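You operate a simulated robot arm through the tools that you are given. There is no shell and no other tool. Be economical: measure what you need, move in short steps, check, and stop when the job is done.

You are at the controls of a simulated robot arm. One attempt, no reset.

Task
Pull the blue strap to the load on its card, slacken the rig, then lay it in the green tray.

It is judged by the outcome, as a careful person would: the job done as asked, and still so three seconds after it is handed in. It fails if anything else is knocked over, pushed out of place, dropped, spilled or broken.

Robot
A 7-joint arm with a two-finger parallel gripper, fixed in place. Base frame: the origin is at the foot of the arm, x ahead of it, y to its left, z up; the work surface is at about z = 0. Lengths are in m, angles in rad, forces in N, time in s.
With the tool pointing down near the work surface it reaches from about 0.24 to 0.62 m from the base axis. Its first joint turns from -1.152 to 1.152 rad. Payload 2.6 kg.
The tool frame sits at the grasp point between the pads (the TCP): z along the fingers, y along the line on which they close. The tips reach 0.03 m beyond it. Largest opening 0.094 m; finger width 0.028, thickness 0.01; the body of the gripper, 0.05 by 0.096 m, starts 0.055 m behind the TCP.
Orientation is that of the tool frame in the base frame, as [roll, pitch, yaw] about the fixed x, y, z axes, in that order (R = Rz(yaw) Ry(pitch) Rx(roll)). With the fingers straight down and closing along the base's y, the tool's x points along the base's -x, its y along +y and its z along -z.

Tools
- The arm moves only by the tool servo_tool. Its arguments are lists of equal length, an entry for each row: "offset": the shift along the base's x, y, z in m, a list of three; "rotation": the turn, a rotation vector about the base's x, y, z in rad, a list of three; "hand": the opening, from 0 (shut) to 1 (fully open). In form: {"offset": [[tx, ty, tz], ...], "rotation": [[ax, ay, az], ...], "hand": [hand, ...]}. A call has 1 to 12 rows; each row shifts and turns the commanded pose from where the row before left it. A row lasts 0.2 s, in which the tool goes at most 0.05 m and 0.15 rad; a call with a longer step from one row to the next is refused whole, and so is a gripper value outside its range. A pose out of reach is approached as far as the arm can. The call stops where the force on the tool passes 40 N (or 10 N more than at its start, if that is more) or the arm is blocked; 0.2 s more then pass. Each finger travels about 0.072 m/s and halts on what it meets, pressing with about 24 N; the grip force reading is that of the motor and also rises with nothing between the fingers. The clock runs only during rows and for 0.2 s after the last one: add rows that do not move to give the fingers time. The reply holds the time, the measured pose of the TCP, the force on the tool along the base axes, the opening and the grip force, in the units named above and with some noise, with the torque about the TCP (base axes, N m) and any sound that the robot's microphone picked up, and new pictures: "pictures" is both (left out), scene, wrist or none.
- Cameras (640 x 400 px; columns grow to the right, rows downward): "scene" is fixed at [0.0393, 0.4537, 0.5611]; the picture's right is [-0.64, -0.76, 0.00], its down [-0.49, 0.41, -0.77] and it looks along [0.59, -0.50, -0.64] (base axes); focal length 305 px, centre (320, 200). "wrist" rides on the gripper at [0.076, 0.014, -0.103] in the tool frame; the picture's right is [-0.18, 0.98, 0.00], its down [-0.75, -0.14, -0.64] and it looks along [-0.63, -0.12, 0.77] (tool axes); focal length 243 px, centre (320, 200). There is no depth. A picture from a camera that has moved, and an enlarged one, comes with that camera's place and axes in the base frame and with its lens. The place of the scene camera against the robot may be out by one fixed shift of up to 0.018 m in any direction.
- enlarge(camera, box): a new picture of the part [left, top, right, bottom] of that camera's present view, enlarged. It takes no simulated time.
- finish_job(): hands the job in; it is judged then, once.

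Work in short steps. Places have to be worked out from the pictures, the camera data and where the tool is seen: move nearer, look again, correct. Check each grasp and each placing, and mend what went wrong. You have 120 turns and 200 pictures in all, those below and enlarged ones among them. Open the gripper and draw the arm clear of the work before you hand the job in, unless the task says otherwise; then end with one line.

The tools are called after "Request:" by a JSON object that holds its "op" and its "data". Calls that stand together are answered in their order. servo_tool: Moves the arm, as the interface text tells. Its arguments: {"type":"object","properties":{"offset":{"type":"array"},"rotation":{"type":"array"},"hand":{"type":"array"},"pictures":{"type":"string","enum":["both","scene","wrist","none"]}},"required":["offset","rotation","hand"]} The other tools are called the same way: enlarge (camera, box) takes an enlarged picture of a part of a camera's view; finish_job () hands the job in.

At the start:

```text
clock: 0.0
tool_pos: [0.2782, 0.2927, 0.3666]
ee_rot: [3.141, 0.0, -3.141]
ft_force: [0.2, 0.5, -0.1]
wrist_torque: [-0.01, 0.0, 0.01]
grip_width: 0.0942
grip_force: 0.1
```

scene: 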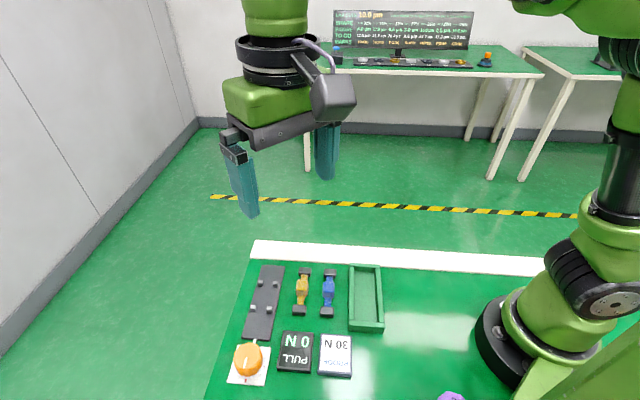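
wrist: 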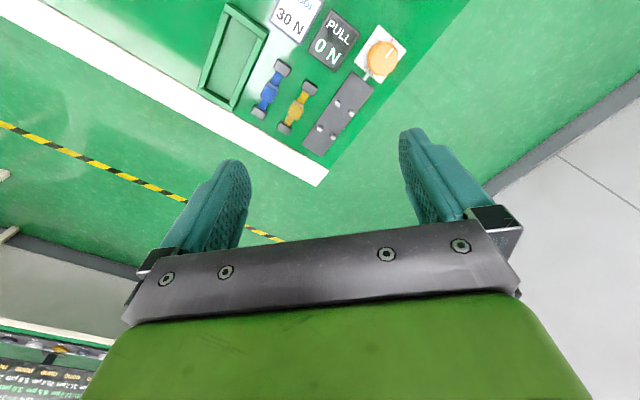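

The rig, straps, tray, cards and a knob are visible; I enlarge both views to read them.

Request:
{"op": "enlarge", "data": {"camera": "scene", "box": [210, 250, 400, 390]}}

Request:
{"op": "enlarge", "data": {"camera": "wrist", "box": [190, 0, 430, 170]}}

```text
2.86 times, centred on (305, 320) of scene
camera zoom: at [0.0393, 0.4537, 0.5611], right [-0.64, -0.76, 0.0], down [-0.49, 0.41, -0.77], along [0.59, -0.5, -0.64], focal length 870 px, centre (363, -143)
```

zoom: 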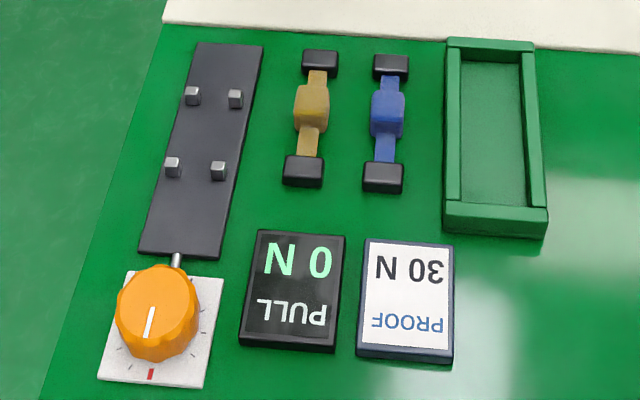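

```text
2.35 times, centred on (310, 85) of wrist
camera zoom: at [0.202, 0.3063, 0.4711], right [0.18, 0.98, 0.0], down [0.75, -0.14, 0.64], along [0.63, -0.12, -0.77], focal length 571 px, centre (344, 471)
```

zoom: 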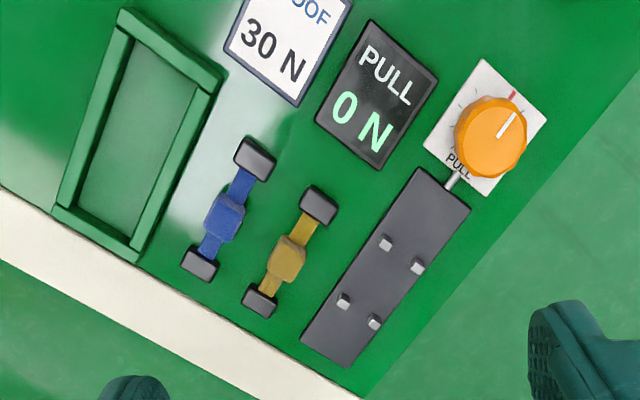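

The card asks for 30 N, and the strap's end blocks should hook outside the peg pairs. From both views the blue strap's middle is near (0.313, 0.194), its axis along (0.71, -0.71). I go above it, turning the closing line across the strap.

Request:
{"op": "servo_tool", "data": {"offset": [[0.0058, -0.0165, -0.027], [0.0058, -0.0165, -0.027], [0.0058, -0.0165, -0.027], [0.0058, -0.0165, -0.027], [0.0058, -0.0165, -0.027], [0.0058, -0.0165, -0.027], [0, 0, 0]], "rotation": [[0, 0, -0.131], [0, 0, -0.131], [0, 0, -0.131], [0, 0, -0.131], [0, 0, -0.131], [0, 0, -0.13], [0, 0, 0]], "hand": [1, 1, 1, 1, 1, 1, 1]}}

```text
clock: 1.6
tool_pos: [0.3126, 0.1932, 0.2054]
ee_rot: [-3.141, -0.002, 2.354]
ft_force: [0.0, 0.4, -0.6]
wrist_torque: [-0.01, -0.02, 0.02]
grip_width: 0.0938
grip_force: 0.1
camera wrist: at [0.2698, 0.2559, 0.3101], right [0.83, 0.56, 0.0], down [0.43, -0.63, 0.64], along [0.36, -0.53, -0.77], focal length 243 px, centre (320, 200)
```

scene: 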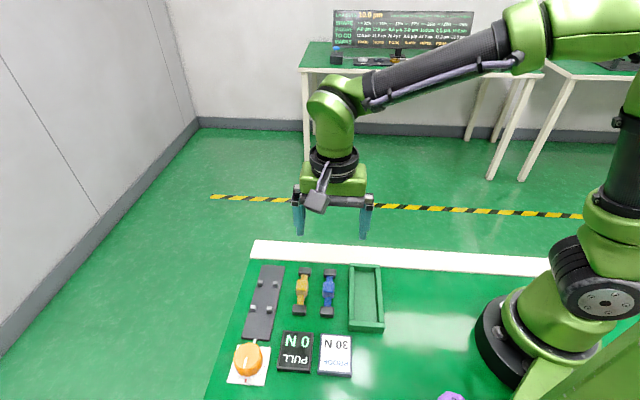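
wrist: 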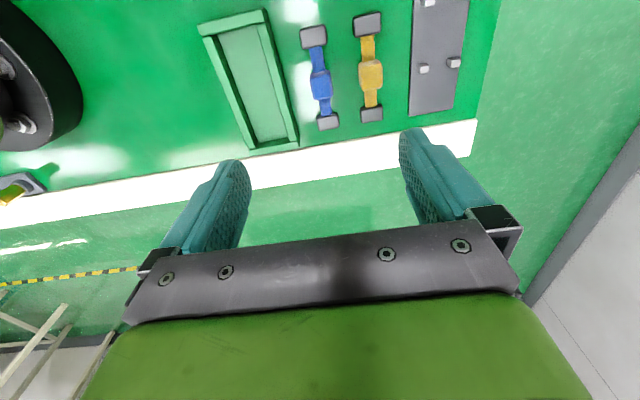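

Request:
{"op": "enlarge", "data": {"camera": "wrist", "box": [190, 0, 500, 160]}}

```text
2.06 times, centred on (345, 80) of wrist
camera zoom: at [0.2698, 0.2559, 0.3101], right [0.83, 0.56, 0.0], down [0.43, -0.63, 0.64], along [0.36, -0.53, -0.77], focal length 501 px, centre (268, 448)
```

zoom: 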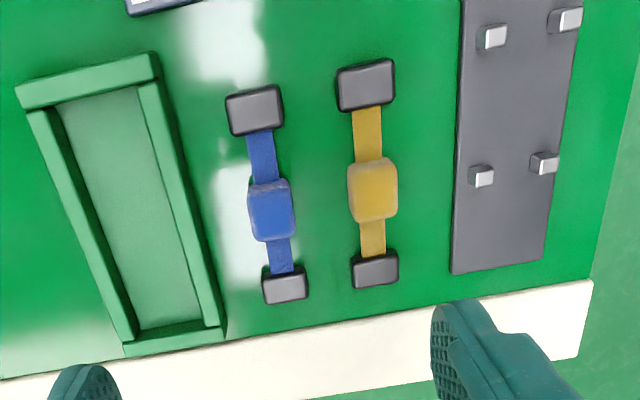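

Blue strap middle refined to (0.313, 0.195), with about 0.070 between the blocks and about 0.064 over the pegs. I narrow the hand and descend most of the way.

Request:
{"op": "servo_tool", "data": {"offset": [[0, 0.0015, 0], [0, 0, 0], [0, 0, -0.03], [0, 0, -0.03], [0, 0, -0.03], [0, 0, -0.03], [0, 0, -0.02], [0, 0, 0]], "rotation": [[0, 0, 0], [0, 0, 0], [0, 0, 0], [0, 0, 0], [0, 0, 0], [0, 0, 0], [0, 0, 0], [0, 0, 0]], "hand": [0.53, 0.53, 0.53, 0.53, 0.53, 0.53, 0.53, 0.53]}}

```text
clock: 3.4
tool_pos: [0.3139, 0.1959, 0.0641]
ee_rot: [-3.142, -0.001, 2.356]
ft_force: [1.5, 0.0, -0.7]
wrist_torque: [0.0, 0.0, -0.01]
grip_width: 0.0497
grip_force: 0.1
camera wrist: at [0.2694, 0.2594, 0.1685], right [0.83, 0.56, 0.0], down [0.43, -0.63, 0.64], along [0.36, -0.53, -0.77], focal length 243 px, centre (320, 200)
```

scene: 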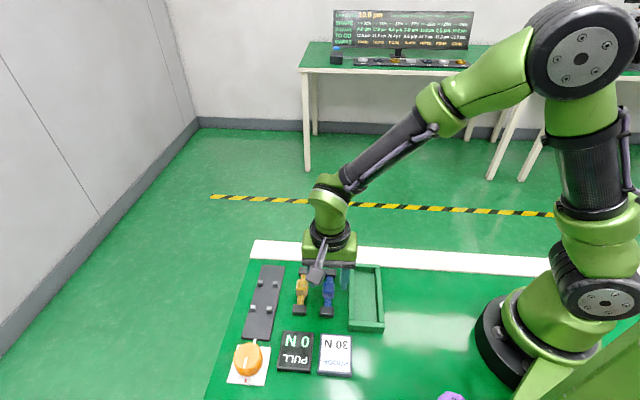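
wrist: 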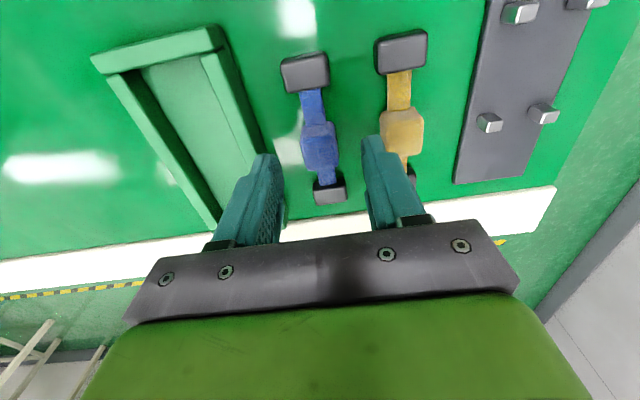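

The fingers straddle the blue buckle, with yellow clear of them; I lower to z≈0.035 and look.

Request:
{"op": "servo_tool", "data": {"offset": [[0.0005, -0.0015, -0.012], [0, 0, -0.012], [0, 0, -0.005], [0, 0, 0]], "rotation": [[0, 0, 0], [0, 0, 0], [0, 0, 0], [0, 0, 0]], "hand": [0.53, 0.53, 0.53, 0.53]}}

Request:
{"op": "enlarge", "data": {"camera": "wrist", "box": [190, 60, 480, 250]}}

Request:
{"op": "enlarge", "data": {"camera": "scene", "box": [230, 230, 410, 350]}}

```text
clock: 4.4
tool_pos: [0.3139, 0.1942, 0.0352]
ee_rot: [-3.141, 0.002, 2.355]
ft_force: [-0.1, 0.1, 0.0]
wrist_torque: [-0.01, 0.0, 0.02]
grip_width: 0.0498
grip_force: 0.0
camera wrist: at [0.2701, 0.258, 0.1394], right [0.83, 0.56, 0.0], down [0.43, -0.63, 0.64], along [0.36, -0.53, -0.77], focal length 243 px, centre (320, 200)
```

scene: 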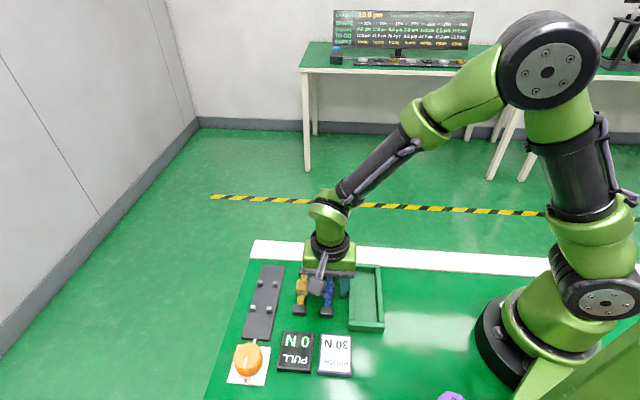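
wrist: 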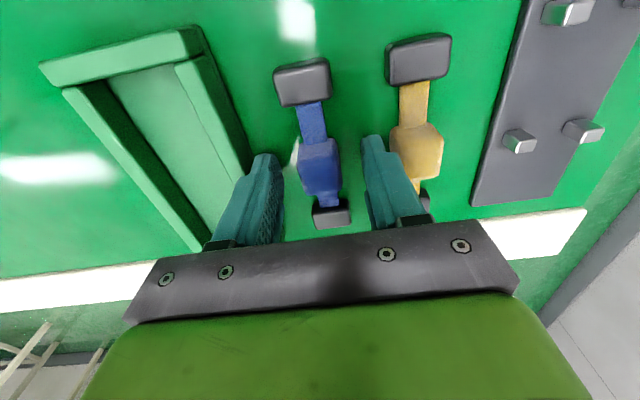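

```text
2.11 times, centred on (335, 155) of wrist
camera zoom: at [0.2701, 0.258, 0.1394], right [0.83, 0.56, 0.0], down [0.43, -0.63, 0.64], along [0.36, -0.53, -0.77], focal length 511 px, centre (288, 295)
```

zoom: 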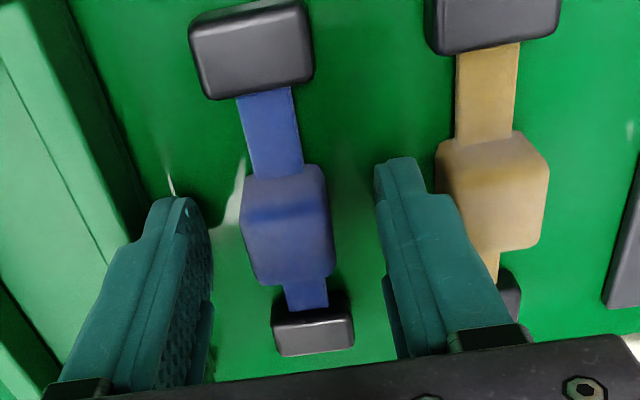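

```text
3.33 times, centred on (320, 290) of scene
camera zoom: at [0.0393, 0.4537, 0.5611], right [-0.64, -0.76, 0.0], down [-0.49, 0.41, -0.77], along [0.59, -0.5, -0.64], focal length 1016 px, centre (320, -100)
```

zoom: 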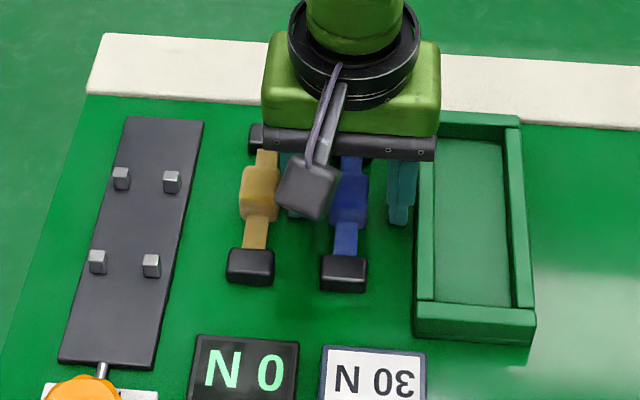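

Well straddled; close and lift.

Request:
{"op": "servo_tool", "data": {"offset": [[0, 0, 0], [0, 0, 0], [0, 0, 0], [0, 0, 0]], "rotation": [[0, 0, 0], [0, 0, 0], [0, 0, 0], [0, 0, 0]], "hand": [0.3, 0.1, 0.1, 0.1], "pictures": "wrist"}}

```text
clock: 5.4
tool_pos: [0.3137, 0.1954, 0.0365]
ee_rot: [3.142, 0.0, 2.357]
ft_force: [0.5, 0.1, -0.3]
wrist_torque: [0.0, -0.01, 0.0]
grip_width: 0.023
grip_force: 24.4
camera wrist: at [0.2702, 0.258, 0.1396], right [0.83, 0.56, 0.0], down [0.43, -0.63, 0.64], along [0.36, -0.53, -0.77], focal length 243 px, centre (320, 200)
```

wrist: 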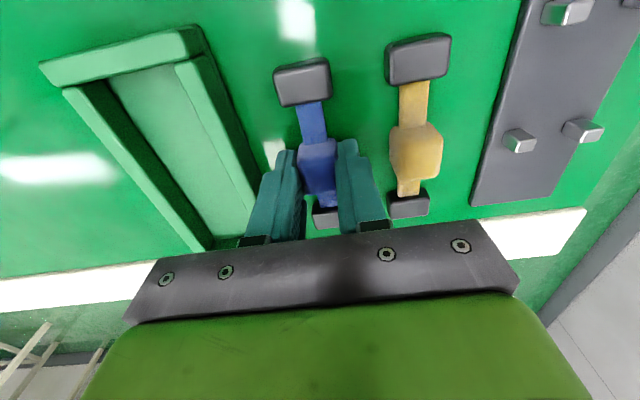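

Gripped at 0.023. Lift straight up 0.08.

Request:
{"op": "servo_tool", "data": {"offset": [[0, 0, 0.01], [0, 0, 0.02], [0, 0, 0.025], [0, 0, 0.025], [0, 0, 0]], "rotation": [[0, 0, 0], [0, 0, 0], [0, 0, 0], [0, 0, 0], [0, 0, 0]], "hand": [0.1, 0.1, 0.1, 0.1, 0.1]}}

Request:
{"op": "enlarge", "data": {"camera": "wrist", "box": [220, 0, 540, 240]}}

Request:
{"op": "enlarge", "data": {"camera": "scene", "box": [230, 200, 410, 320]}}

```text
clock: 6.6
tool_pos: [0.3143, 0.1953, 0.1159]
ee_rot: [-3.14, 0.0, 2.356]
ft_force: [0.3, -0.4, 0.0]
wrist_torque: [-0.01, -0.03, -0.03]
grip_width: 0.0232
grip_force: 23.5
camera wrist: at [0.2708, 0.2585, 0.2199], right [0.83, 0.56, 0.0], down [0.43, -0.63, 0.64], along [0.36, -0.53, -0.77], focal length 243 px, centre (320, 200)
```

scene: 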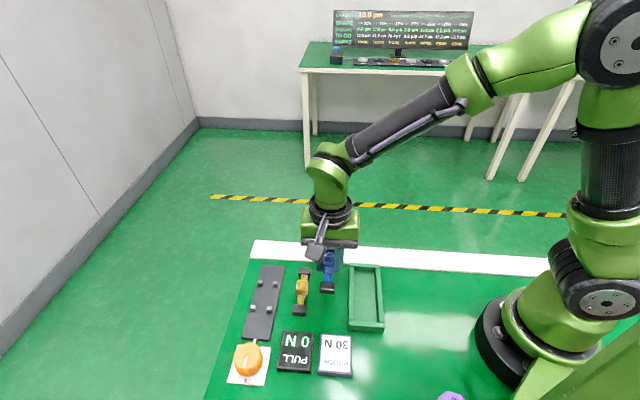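
wrist: 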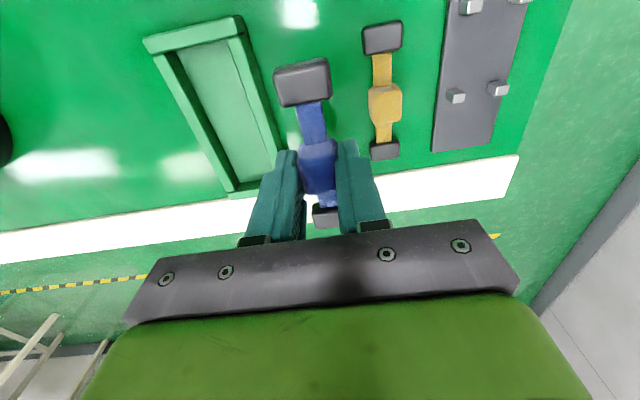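

```text
1.67 times, centred on (380, 120) of wrist
camera zoom: at [0.2708, 0.2585, 0.2199], right [0.83, 0.56, 0.0], down [0.43, -0.63, 0.64], along [0.36, -0.53, -0.77], focal length 404 px, centre (220, 333)
```

zoom: 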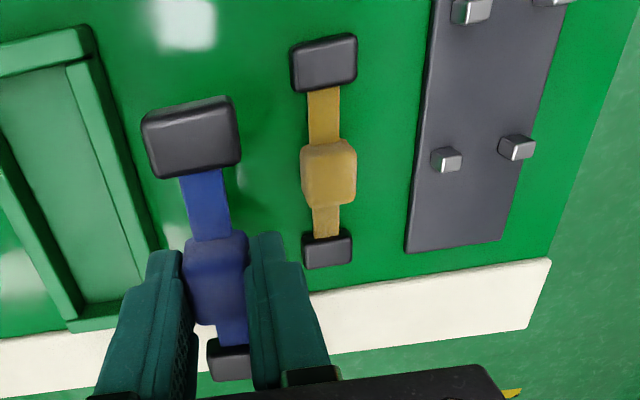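

```text
3.33 times, centred on (320, 260) of scene
camera zoom: at [0.0393, 0.4537, 0.5611], right [-0.64, -0.76, 0.0], down [-0.49, 0.41, -0.77], along [0.59, -0.5, -0.64], focal length 1016 px, centre (320, 0)
```

zoom: 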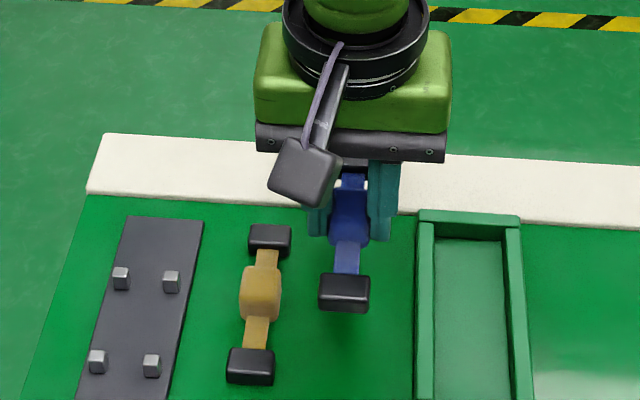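

The strap is held level. I move partway toward the rig, to the side of it, for a clean look at all four pegs.

Request:
{"op": "servo_tool", "data": {"offset": [[0.009, 0.0175, 0.02], [0.009, 0.0175, 0.015], [0.009, 0.0175, 0.01], [0.009, 0.0175, 0], [0, 0, 0]], "rotation": [[0, 0, 0], [0, 0, 0], [0, 0, 0], [0, 0, 0], [0, 0, 0]], "hand": [0.1, 0.1, 0.1, 0.1, 0.1], "pictures": "wrist"}}

Request:
{"op": "enlarge", "data": {"camera": "wrist", "box": [260, 0, 500, 150]}}

```text
clock: 7.8
tool_pos: [0.3515, 0.2659, 0.1615]
ee_rot: [-3.14, 0.0, 2.357]
ft_force: [-0.4, 1.2, -0.7]
wrist_torque: [-0.01, 0.01, 0.0]
grip_width: 0.0232
grip_force: 24.4
camera wrist: at [0.3076, 0.3282, 0.2654], right [0.83, 0.56, 0.0], down [0.43, -0.63, 0.64], along [0.36, -0.53, -0.77], focal length 243 px, centre (320, 200)
```

wrist: 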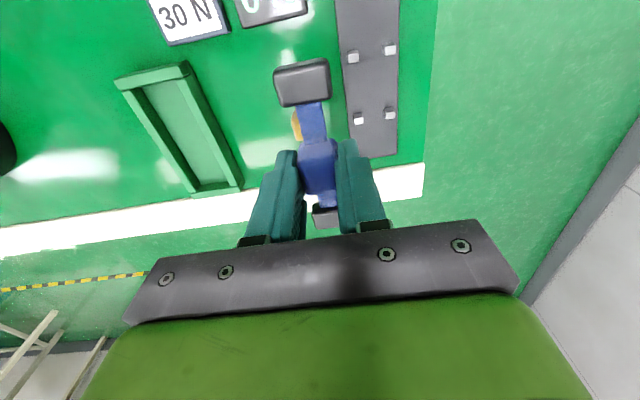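

```text
2.67 times, centred on (380, 75) of wrist
camera zoom: at [0.3076, 0.3282, 0.2654], right [0.83, 0.56, 0.0], down [0.43, -0.63, 0.64], along [0.36, -0.53, -0.77], focal length 647 px, centre (160, 533)
```

zoom: 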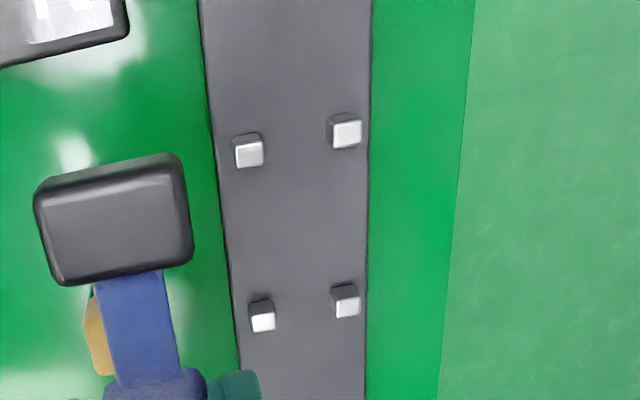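

Pegs' centre comes to (0.386, 0.302), pairs about 0.057 apart and aligned with the strap. I move over it and descend to a hover.

Request:
{"op": "servo_tool", "data": {"offset": [[0.0175, 0.018, 0], [0.0173, 0.0181, 0], [0, 0, -0.03], [0, 0, -0.03], [0, 0, -0.015], [0, 0, 0]], "rotation": [[0, 0, 0], [0, 0, 0], [0, 0, 0], [0, 0, 0], [0, 0, 0], [0, 0, 0]], "hand": [0.1, 0.1, 0.1, 0.1, 0.1, 0.1]}}

Request:
{"op": "enlarge", "data": {"camera": "wrist", "box": [220, 20, 420, 240]}}

Request:
{"op": "enlarge", "data": {"camera": "scene", "box": [210, 220, 350, 350]}}

```text
clock: 9.2
tool_pos: [0.3845, 0.2991, 0.0853]
ee_rot: [-3.141, 0.0, 2.356]
ft_force: [0.2, 0.8, -0.7]
wrist_torque: [0.03, -0.03, 0.0]
grip_width: 0.0232
grip_force: 24.4
camera wrist: at [0.3413, 0.3634, 0.1883], right [0.83, 0.56, 0.0], down [0.43, -0.63, 0.64], along [0.36, -0.53, -0.77], focal length 243 px, centre (320, 200)
```

scene: 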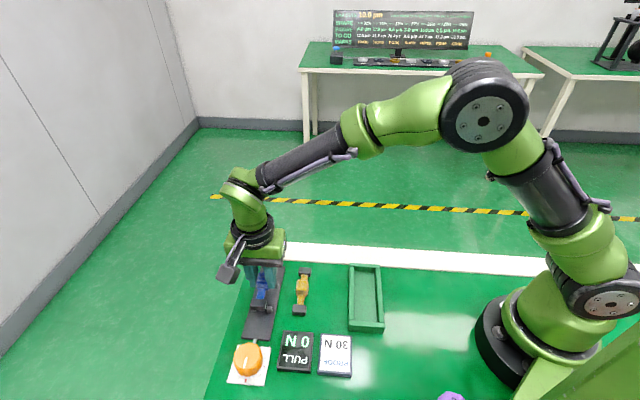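
wrist: 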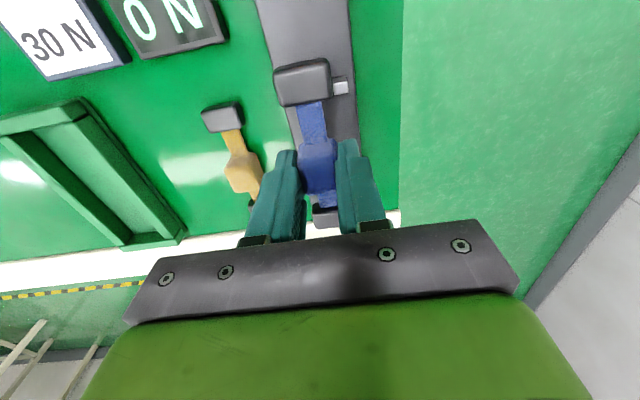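

```text
1.82 times, centred on (320, 130) of wrist
camera zoom: at [0.3413, 0.3634, 0.1883], right [0.83, 0.56, 0.0], down [0.43, -0.63, 0.64], along [0.36, -0.53, -0.77], focal length 441 px, centre (320, 327)
```

zoom: 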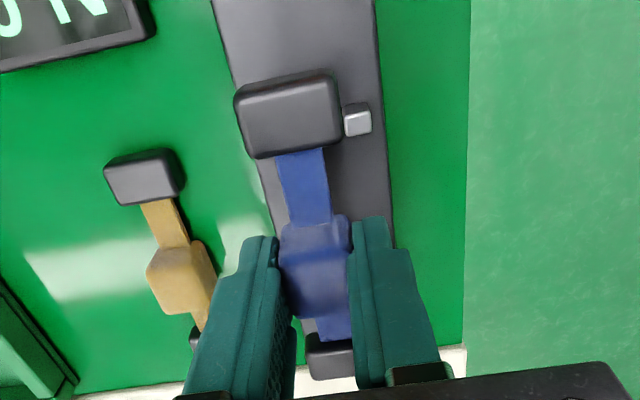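

```text
3.08 times, centred on (280, 285) of scene
camera zoom: at [0.0393, 0.4537, 0.5611], right [-0.64, -0.76, 0.0], down [-0.49, 0.41, -0.77], along [0.59, -0.5, -0.64], focal length 937 px, centre (443, -62)
```

zoom: 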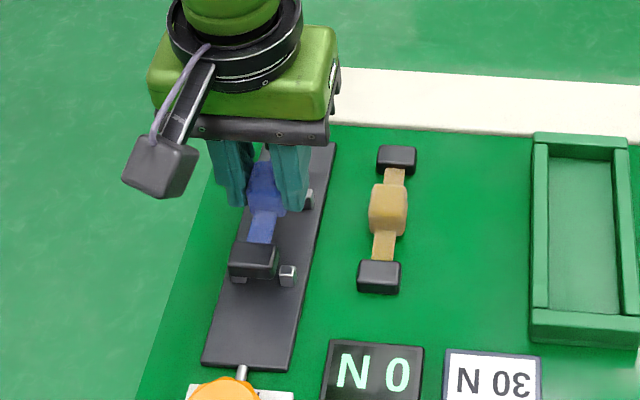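

I'm about 2 mm short of the peg centre; correct it and lower to just over the pegs, then look.

Request:
{"op": "servo_tool", "data": {"offset": [[0.0016, 0.0024, -0.01], [0, 0, -0.01], [0, 0, 0], [0, 0, 0]], "rotation": [[0, 0, 0], [0, 0, 0], [0, 0, 0], [0, 0, 0]], "hand": [0.1, 0.1, 0.1, 0.1], "pictures": "wrist"}}

Request:
{"op": "enlarge", "data": {"camera": "wrist", "box": [240, 40, 400, 140]}}

Request:
{"op": "enlarge", "data": {"camera": "scene", "box": [230, 250, 310, 320]}}

```text
clock: 10.2
tool_pos: [0.3874, 0.3029, 0.0664]
ee_rot: [3.141, 0.001, 2.357]
ft_force: [-0.5, -0.2, -0.8]
wrist_torque: [-0.01, -0.02, 0.02]
grip_width: 0.0231
grip_force: 24.3
camera wrist: at [0.3428, 0.3653, 0.1695], right [0.83, 0.56, 0.0], down [0.43, -0.63, 0.64], along [0.36, -0.53, -0.77], focal length 243 px, centre (320, 200)
```

wrist: 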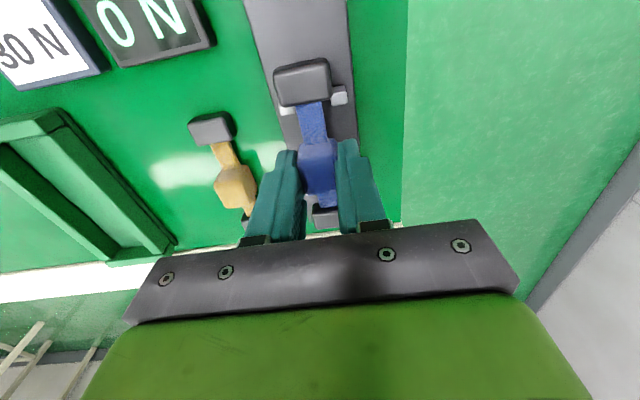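

```text
4.00 times, centred on (320, 90) of wrist
camera zoom: at [0.3428, 0.3653, 0.1695], right [0.83, 0.56, 0.0], down [0.43, -0.63, 0.64], along [0.36, -0.53, -0.77], focal length 970 px, centre (320, 640)
```

zoom: 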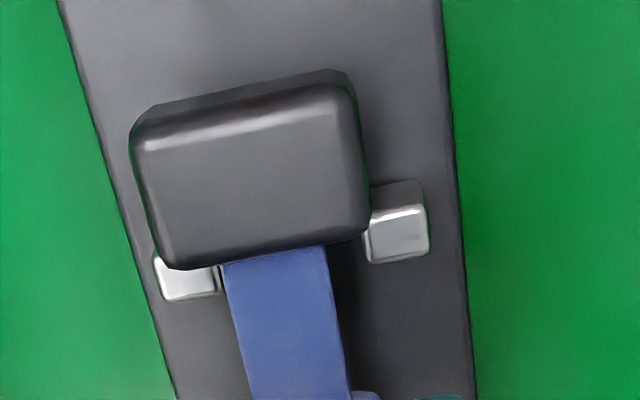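

```text
5.71 times, centred on (270, 285) of scene
camera zoom: at [0.0393, 0.4537, 0.5611], right [-0.64, -0.76, 0.0], down [-0.49, 0.41, -0.77], along [0.59, -0.5, -0.64], focal length 1741 px, centre (606, -286)
```

zoom: 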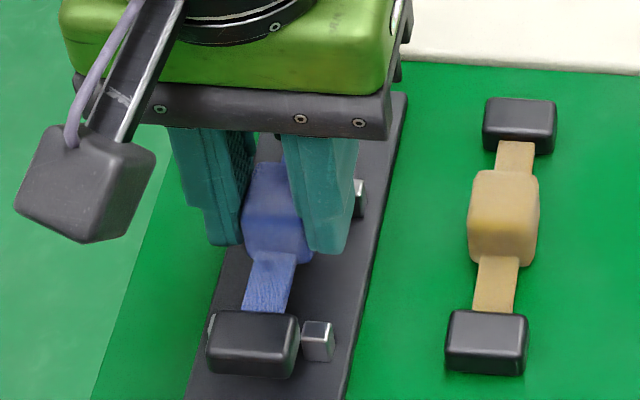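

Laterally centred; axially about 1 mm biased to the near side. I nudge 1 mm and lower gently, watching force.

Request:
{"op": "servo_tool", "data": {"offset": [[0.0007, -0.0007, 0], [0, 0, -0.005], [0, 0, -0.005], [0, 0, -0.004], [0, 0, 0]], "rotation": [[0, 0, 0], [0, 0, 0], [0, 0, 0], [0, 0, 0], [0, 0, 0]], "hand": [0.1, 0.1, 0.1, 0.1, 0.1], "pictures": "none"}}

Request:
{"op": "enlarge", "data": {"camera": "wrist", "box": [240, 40, 400, 140]}}

Request:
{"op": "enlarge", "data": {"camera": "scene", "box": [230, 250, 310, 320]}}

```text
clock: 11.4
tool_pos: [0.3856, 0.3014, 0.0513]
ee_rot: [3.141, -0.001, 2.356]
ft_force: [-0.2, -0.3, 0.0]
wrist_torque: [-0.01, -0.01, 0.0]
grip_width: 0.023
grip_force: 23.6
```

```text
4.00 times, centred on (320, 90) of wrist
camera zoom: at [0.3428, 0.3645, 0.1554], right [0.83, 0.56, 0.0], down [0.43, -0.63, 0.64], along [0.36, -0.53, -0.77], focal length 970 px, centre (320, 640)
```

zoom: 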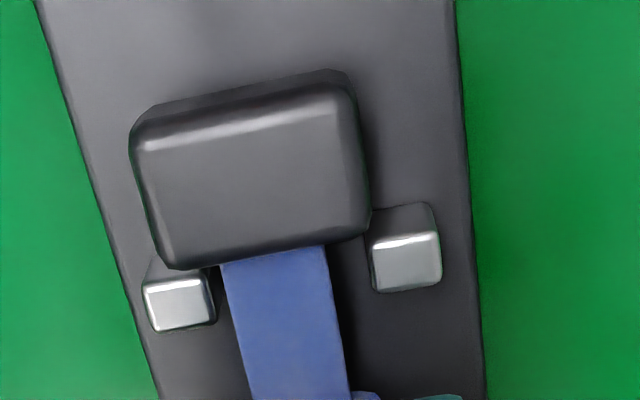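

```text
5.71 times, centred on (270, 285) of scene
camera zoom: at [0.0393, 0.4537, 0.5611], right [-0.64, -0.76, 0.0], down [-0.49, 0.41, -0.77], along [0.59, -0.5, -0.64], focal length 1741 px, centre (606, -286)
```

zoom: 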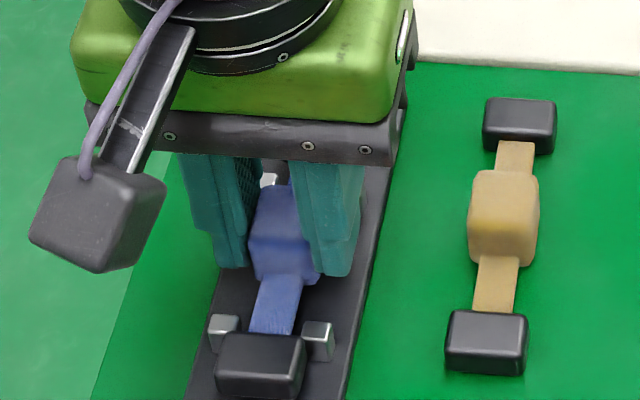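

The near block is just outside its pegs and no contact yet. Lower in small steps to seat it.

Request:
{"op": "servo_tool", "data": {"offset": [[0, 0, -0.002], [0, 0, -0.002], [0, 0, -0.002], [0, 0, 0]], "rotation": [[0, 0, 0], [0, 0, 0], [0, 0, 0], [0, 0, 0]], "hand": [0.1, 0.1, 0.1, 0.1], "pictures": "wrist"}}

Request:
{"op": "enlarge", "data": {"camera": "wrist", "box": [240, 40, 400, 140]}}

Request:
{"op": "enlarge", "data": {"camera": "scene", "box": [230, 250, 310, 320]}}

```text
clock: 12.4
tool_pos: [0.3861, 0.3021, 0.0453]
ee_rot: [3.141, 0.0, 2.357]
ft_force: [-0.1, 0.2, -0.5]
wrist_torque: [0.01, 0.0, 0.01]
grip_width: 0.0231
grip_force: 23.7
camera wrist: at [0.3423, 0.3646, 0.1499], right [0.83, 0.56, 0.0], down [0.43, -0.63, 0.64], along [0.36, -0.53, -0.77], focal length 243 px, centre (320, 200)
```

wrist: 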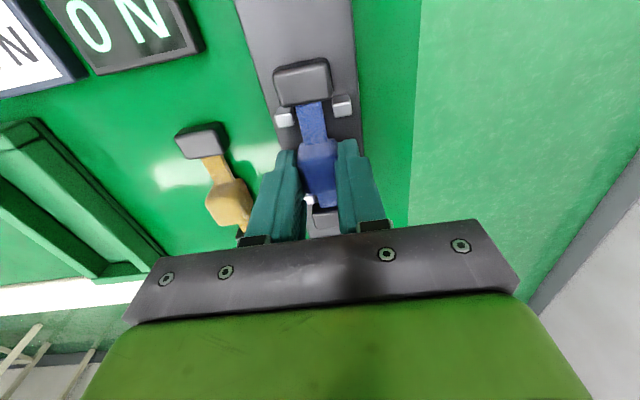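

```text
4.00 times, centred on (320, 90) of wrist
camera zoom: at [0.3423, 0.3646, 0.1499], right [0.83, 0.56, 0.0], down [0.43, -0.63, 0.64], along [0.36, -0.53, -0.77], focal length 970 px, centre (320, 640)
```

zoom: 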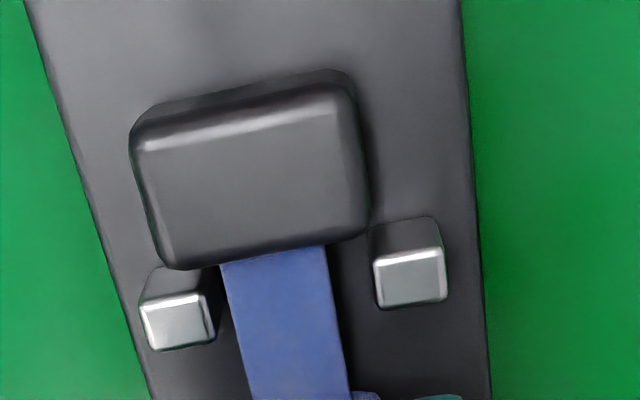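

```text
5.71 times, centred on (270, 285) of scene
camera zoom: at [0.0393, 0.4537, 0.5611], right [-0.64, -0.76, 0.0], down [-0.49, 0.41, -0.77], along [0.59, -0.5, -0.64], focal length 1741 px, centre (606, -286)
```

zoom: 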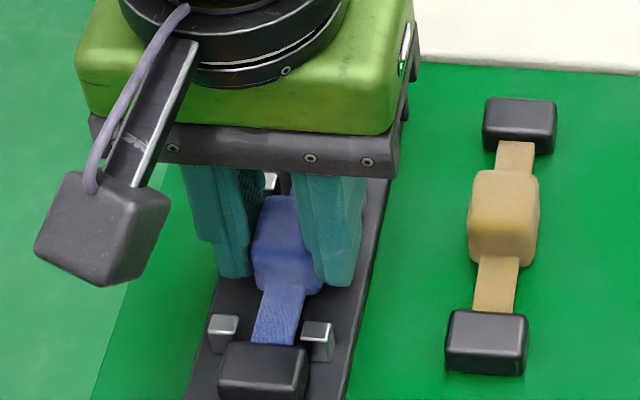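

Still free; continue down in 1.5 mm steps.

Request:
{"op": "servo_tool", "data": {"offset": [[0, 0, -0.0015], [0, 0, -0.0015], [0, 0, -0.001], [0, 0, 0]], "rotation": [[0, 0, 0], [0, 0, 0], [0, 0, 0], [0, 0, 0]], "hand": [0.1, 0.1, 0.1, 0.1], "pictures": "none"}}

Request:
{"op": "enlarge", "data": {"camera": "wrist", "box": [240, 50, 400, 250]}}

```text
clock: 13.4
tool_pos: [0.3878, 0.3015, 0.0426]
ee_rot: [-3.142, 0.0, 2.355]
ft_force: [0.5, -0.4, -0.1]
wrist_torque: [0.02, -0.01, 0.0]
grip_width: 0.023
grip_force: 24.0
```

```text
2.00 times, centred on (320, 150) of wrist
camera zoom: at [0.3431, 0.3648, 0.1456], right [0.83, 0.57, 0.0], down [0.43, -0.63, 0.64], along [0.36, -0.53, -0.77], focal length 485 px, centre (320, 300)
```

zoom: 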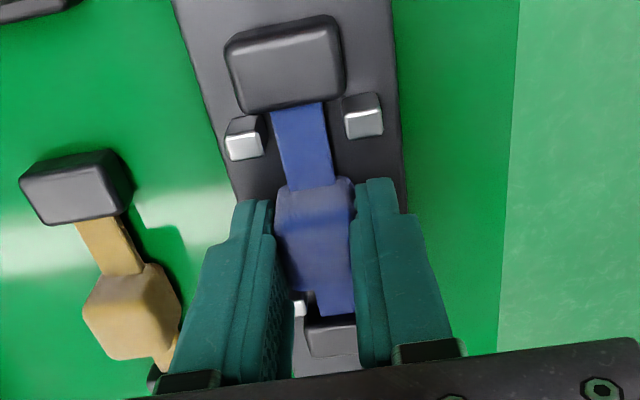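

Request:
{"op": "servo_tool", "data": {"offset": [[0, 0, -0.0015], [0, 0, -0.0015], [0, 0, 0]], "rotation": [[0, 0, 0], [0, 0, 0], [0, 0, 0]], "hand": [0.1, 0.1, 0.1], "pictures": "none"}}

Request:
{"op": "enlarge", "data": {"camera": "scene", "box": [230, 250, 310, 320]}}

```text
clock: 14.2
tool_pos: [0.387, 0.3026, 0.041]
ee_rot: [3.138, 0.001, 2.355]
ft_force: [-8.8, -9.0, 30.9]
wrist_torque: [-0.3, 0.28, -0.08]
grip_width: 0.0231
grip_force: 23.9
```

```text
5.71 times, centred on (270, 285) of scene
camera zoom: at [0.0392, 0.4536, 0.5612], right [-0.64, -0.76, 0.0], down [-0.49, 0.41, -0.77], along [0.59, -0.5, -0.64], focal length 1741 px, centre (606, -286)
```

zoom: 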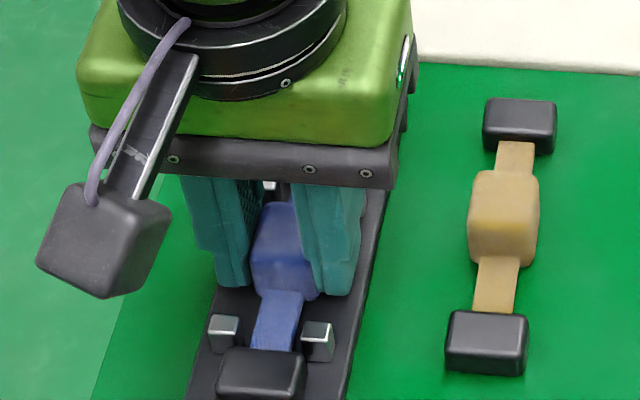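

Seated (31 N at z 0.041). I back off 1.5 mm, open and check.

Request:
{"op": "servo_tool", "data": {"offset": [[0, 0, 0.0015], [0, 0, 0], [0, 0, 0], [0, 0, 0]], "rotation": [[0, 0, 0], [0, 0, 0], [0, 0, 0], [0, 0, 0]], "hand": [0.1, 0.3, 0.45, 0.45], "pictures": "none"}}

Request:
{"op": "enlarge", "data": {"camera": "wrist", "box": [240, 50, 400, 250]}}

```text
clock: 15.2
tool_pos: [0.3876, 0.3015, 0.0404]
ee_rot: [3.14, 0.0, 2.356]
ft_force: [0.1, 0.2, 0.2]
wrist_torque: [0.01, -0.04, 0.02]
grip_width: 0.0423
grip_force: 0.1
```

```text
2.00 times, centred on (320, 150) of wrist
camera zoom: at [0.3429, 0.3646, 0.1437], right [0.83, 0.56, 0.0], down [0.43, -0.63, 0.64], along [0.36, -0.53, -0.77], focal length 485 px, centre (320, 300)
```

zoom: 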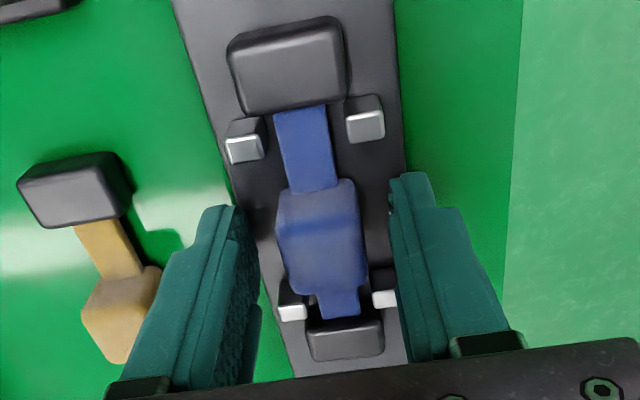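

The strap is hooked on all four pegs. I rise clear and move toward the knob for a look.

Request:
{"op": "servo_tool", "data": {"offset": [[0, 0, 0.02], [0, 0, 0.03], [0, 0, 0.04], [0, 0, 0.04], [-0.02, 0.01, 0.02], [-0.03, 0.02, 0.02], [-0.03, 0.03, 0.0], [0, 0, 0]], "rotation": [[0, 0, 0], [0, 0, 0], [0, 0, 0], [0, 0, 0], [0, 0, 0], [0, 0, 0], [0, 0, 0], [0, 0, 0]], "hand": [0.45, 0.45, 0.45, 1, 1, 1, 1, 1]}}

Request:
{"op": "enlarge", "data": {"camera": "scene", "box": [210, 250, 370, 390]}}

```text
clock: 17.0
tool_pos: [0.3054, 0.3635, 0.2103]
ee_rot: [3.141, 0.0, 2.356]
ft_force: [0.4, 0.2, -0.3]
wrist_torque: [-0.03, -0.01, 0.0]
grip_width: 0.094
grip_force: 0.0
camera wrist: at [0.2623, 0.4272, 0.3142], right [0.83, 0.56, 0.0], down [0.43, -0.63, 0.64], along [0.36, -0.53, -0.77], focal length 243 px, centre (320, 200)
```

scene: 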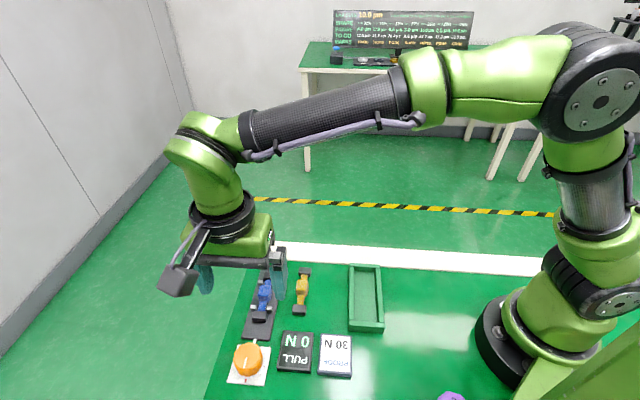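
wrist: 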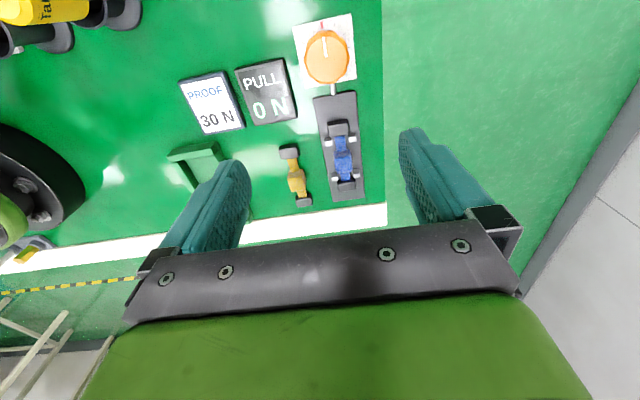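

```text
2.86 times, centred on (290, 320) of scene
camera zoom: at [0.0393, 0.4537, 0.5611], right [-0.64, -0.76, 0.0], down [-0.49, 0.41, -0.77], along [0.59, -0.5, -0.64], focal length 870 px, centre (406, -143)
```

zoom: 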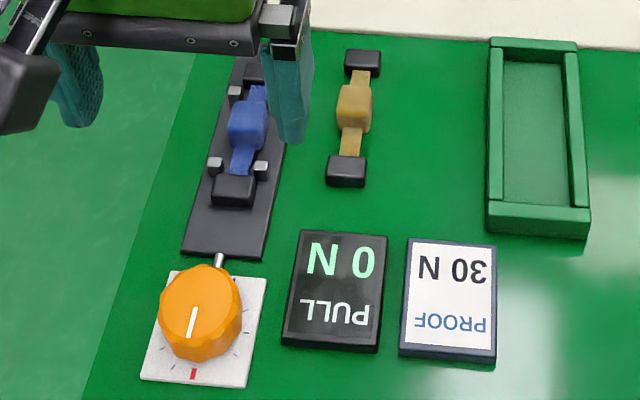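

Request:
{"op": "enlarge", "data": {"camera": "wrist", "box": [270, 0, 390, 100]}}

Request:
{"op": "enlarge", "data": {"camera": "scene", "box": [220, 325, 280, 390]}}

```text
4.00 times, centred on (330, 50) of wrist
camera zoom: at [0.2623, 0.4272, 0.3142], right [0.83, 0.56, 0.0], down [0.43, -0.63, 0.64], along [0.36, -0.53, -0.77], focal length 970 px, centre (280, 800)
```

zoom: 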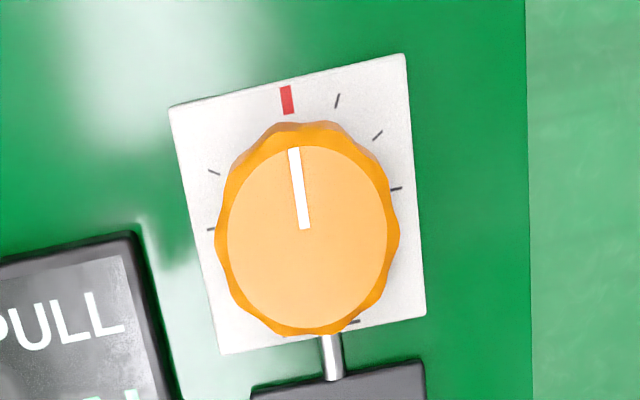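

```text
6.15 times, centred on (250, 358) of scene
camera zoom: at [0.0393, 0.4537, 0.5611], right [-0.64, -0.76, 0.0], down [-0.49, 0.41, -0.77], along [0.59, -0.5, -0.64], focal length 1875 px, centre (751, -769)
```

zoom: 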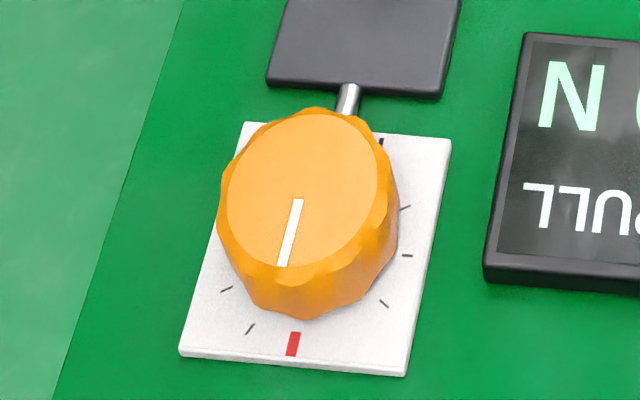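

The pointer sits at the red zero mark; the knob centre is near (0.293, 0.390). I hover above it with the hand partly open.

Request:
{"op": "servo_tool", "data": {"offset": [[-0.006, 0.013, -0.03], [-0.006, 0.0135, -0.04], [0, 0, -0.04], [0, 0, 0]], "rotation": [[0, 0, 0], [0, 0, 0], [0, 0, 0], [0, 0, 0]], "hand": [0.72, 0.72, 0.72, 0.72]}}

Request:
{"op": "enlarge", "data": {"camera": "wrist", "box": [220, 40, 420, 240]}}

Request:
{"op": "enlarge", "data": {"camera": "scene", "box": [200, 260, 350, 390]}}

```text
clock: 18.0
tool_pos: [0.2958, 0.3879, 0.1006]
ee_rot: [3.141, 0.0, 2.356]
ft_force: [0.0, 0.0, 0.3]
wrist_torque: [-0.04, 0.01, 0.0]
grip_width: 0.0675
grip_force: 0.1
camera wrist: at [0.2513, 0.4513, 0.205], right [0.83, 0.56, 0.0], down [0.43, -0.63, 0.64], along [0.36, -0.53, -0.77], focal length 243 px, centre (320, 200)
```

scene: 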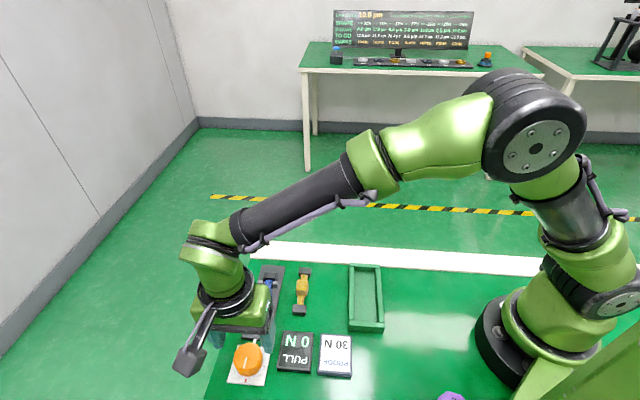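
wrist: 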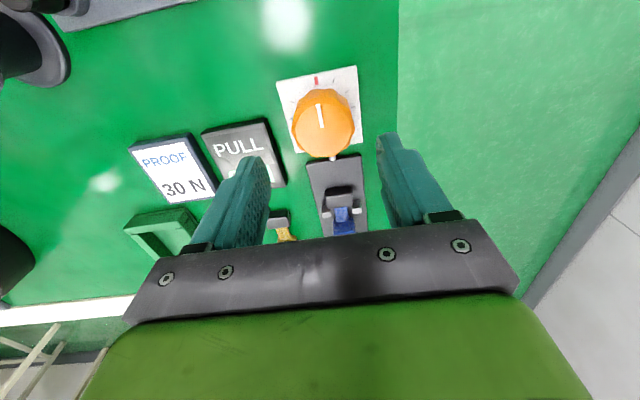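

```text
2.00 times, centred on (320, 140) of wrist
camera zoom: at [0.2513, 0.4513, 0.205], right [0.83, 0.56, 0.0], down [0.43, -0.63, 0.64], along [0.36, -0.53, -0.77], focal length 485 px, centre (320, 320)
```

zoom: 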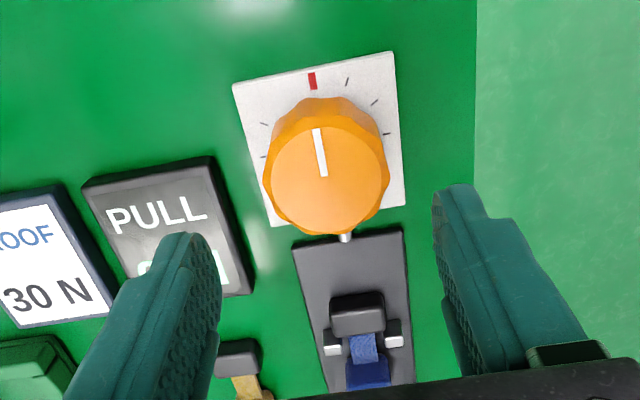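

```text
3.08 times, centred on (275, 325) of scene
camera zoom: at [0.0393, 0.4537, 0.5611], right [-0.64, -0.76, 0.0], down [-0.49, 0.41, -0.77], along [0.59, -0.5, -0.64], focal length 937 px, centre (458, -185)
```

zoom: 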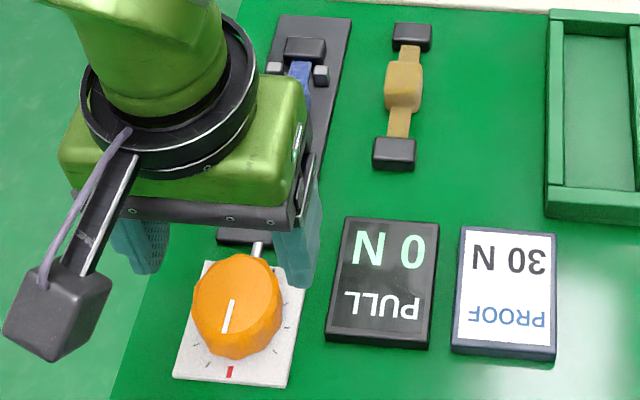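

Triangulated knob: centre (0.294, 0.392), top z≈0.0385. I centre and descend to z≈0.048, then close on it.

Request:
{"op": "servo_tool", "data": {"offset": [[-0.0013, 0.0042, 0], [0, 0, -0.02], [0, 0, -0.02], [0, 0, -0.0125], [0, 0, 0]], "rotation": [[0, 0, 0], [0, 0, 0], [0, 0, 0], [0, 0, 0], [0, 0, 0]], "hand": [0.72, 0.72, 0.72, 0.72, 0.72], "pictures": "none"}}

Request:
{"op": "enlarge", "data": {"camera": "wrist", "box": [220, 70, 420, 240]}}

Request:
{"op": "enlarge", "data": {"camera": "scene", "box": [200, 290, 350, 390]}}

```text
clock: 19.2
tool_pos: [0.2947, 0.3942, 0.0468]
ee_rot: [-3.14, 0.001, 2.355]
ft_force: [0.3, 0.3, 0.0]
wrist_torque: [0.01, 0.03, -0.03]
grip_width: 0.0677
grip_force: 0.0
```

```text
2.35 times, centred on (320, 155) of wrist
camera zoom: at [0.2505, 0.4566, 0.1517], right [0.83, 0.56, 0.0], down [0.43, -0.63, 0.64], along [0.36, -0.53, -0.77], focal length 571 px, centre (320, 306)
```

zoom: 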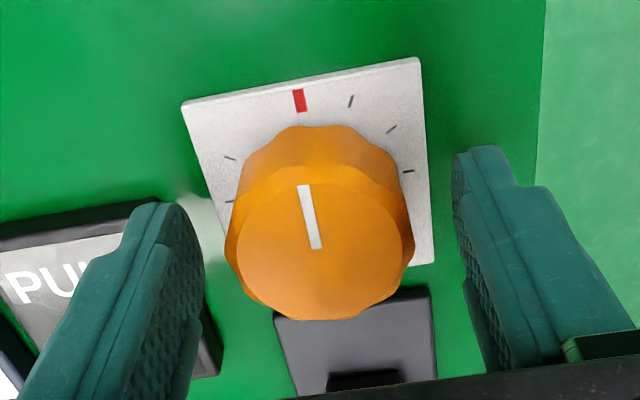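

```text
4.00 times, centred on (275, 340) of scene
camera zoom: at [0.0393, 0.4537, 0.5611], right [-0.64, -0.76, 0.0], down [-0.49, 0.41, -0.77], along [0.59, -0.5, -0.64], focal length 1219 px, centre (500, -360)
```

zoom: 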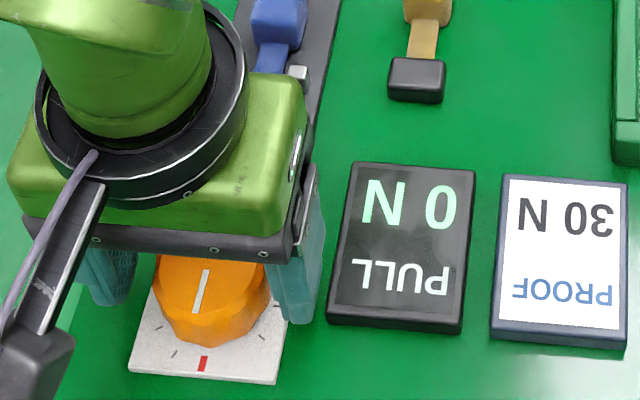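

Centred on the knob within about 1 mm; close on it.

Request:
{"op": "servo_tool", "data": {"offset": [[0, 0, 0], [0, 0, 0], [0, 0, 0], [0, 0, 0]], "rotation": [[0, 0, 0], [0, 0, 0], [0, 0, 0], [0, 0, 0]], "hand": [0.5, 0.35, 0.35, 0.35], "pictures": "none"}}

Request:
{"op": "enlarge", "data": {"camera": "scene", "box": [200, 290, 350, 390]}}

```text
clock: 20.2
tool_pos: [0.295, 0.3939, 0.048]
ee_rot: [-3.141, 0.001, 2.356]
ft_force: [-5.7, -8.0, 2.3]
wrist_torque: [0.23, -0.2, 0.01]
grip_width: 0.0457
grip_force: 44.9
```

```text
4.00 times, centred on (275, 340) of scene
camera zoom: at [0.0393, 0.4536, 0.5611], right [-0.64, -0.76, 0.0], down [-0.49, 0.41, -0.77], along [0.59, -0.5, -0.64], focal length 1219 px, centre (500, -360)
```

zoom: 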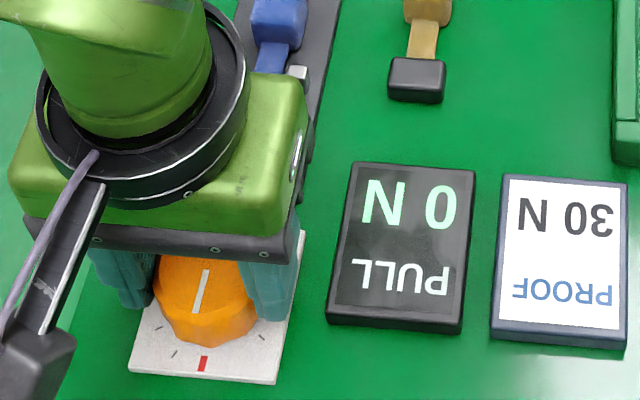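

A small side load remains, so I re-centre ~1 mm and try a small clockwise turn while watching the gauge.

Request:
{"op": "servo_tool", "data": {"offset": [[-0.0007, -0.0009, 0], [0, 0, 0], [0, 0, 0], [0, 0, 0]], "rotation": [[0, 0, 0], [0, 0, -0.1], [0, 0, -0.1], [0, 0, 0]], "hand": [0.35, 0.35, 0.35, 0.35], "pictures": "none"}}

Request:
{"op": "enlarge", "data": {"camera": "scene", "box": [200, 290, 350, 390]}}

```text
clock: 21.1
tool_pos: [0.2945, 0.3936, 0.0477]
ee_rot: [3.135, 0.0, 2.168]
ft_force: [2.0, 4.1, -1.6]
wrist_torque: [-0.57, 0.5, 0.0]
grip_width: 0.0457
grip_force: 45.0
stopped in row 4: the force on the tool passed its limit at 43 N (the readings are from after the stop); the commanded pose is now the measured one
```

```text
4.00 times, centred on (275, 340) of scene
camera zoom: at [0.0393, 0.4537, 0.5611], right [-0.64, -0.76, 0.0], down [-0.49, 0.41, -0.77], along [0.59, -0.5, -0.64], focal length 1219 px, centre (500, -360)
```

zoom: 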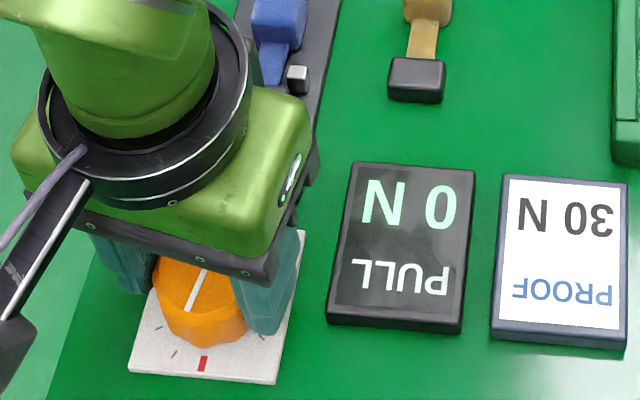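

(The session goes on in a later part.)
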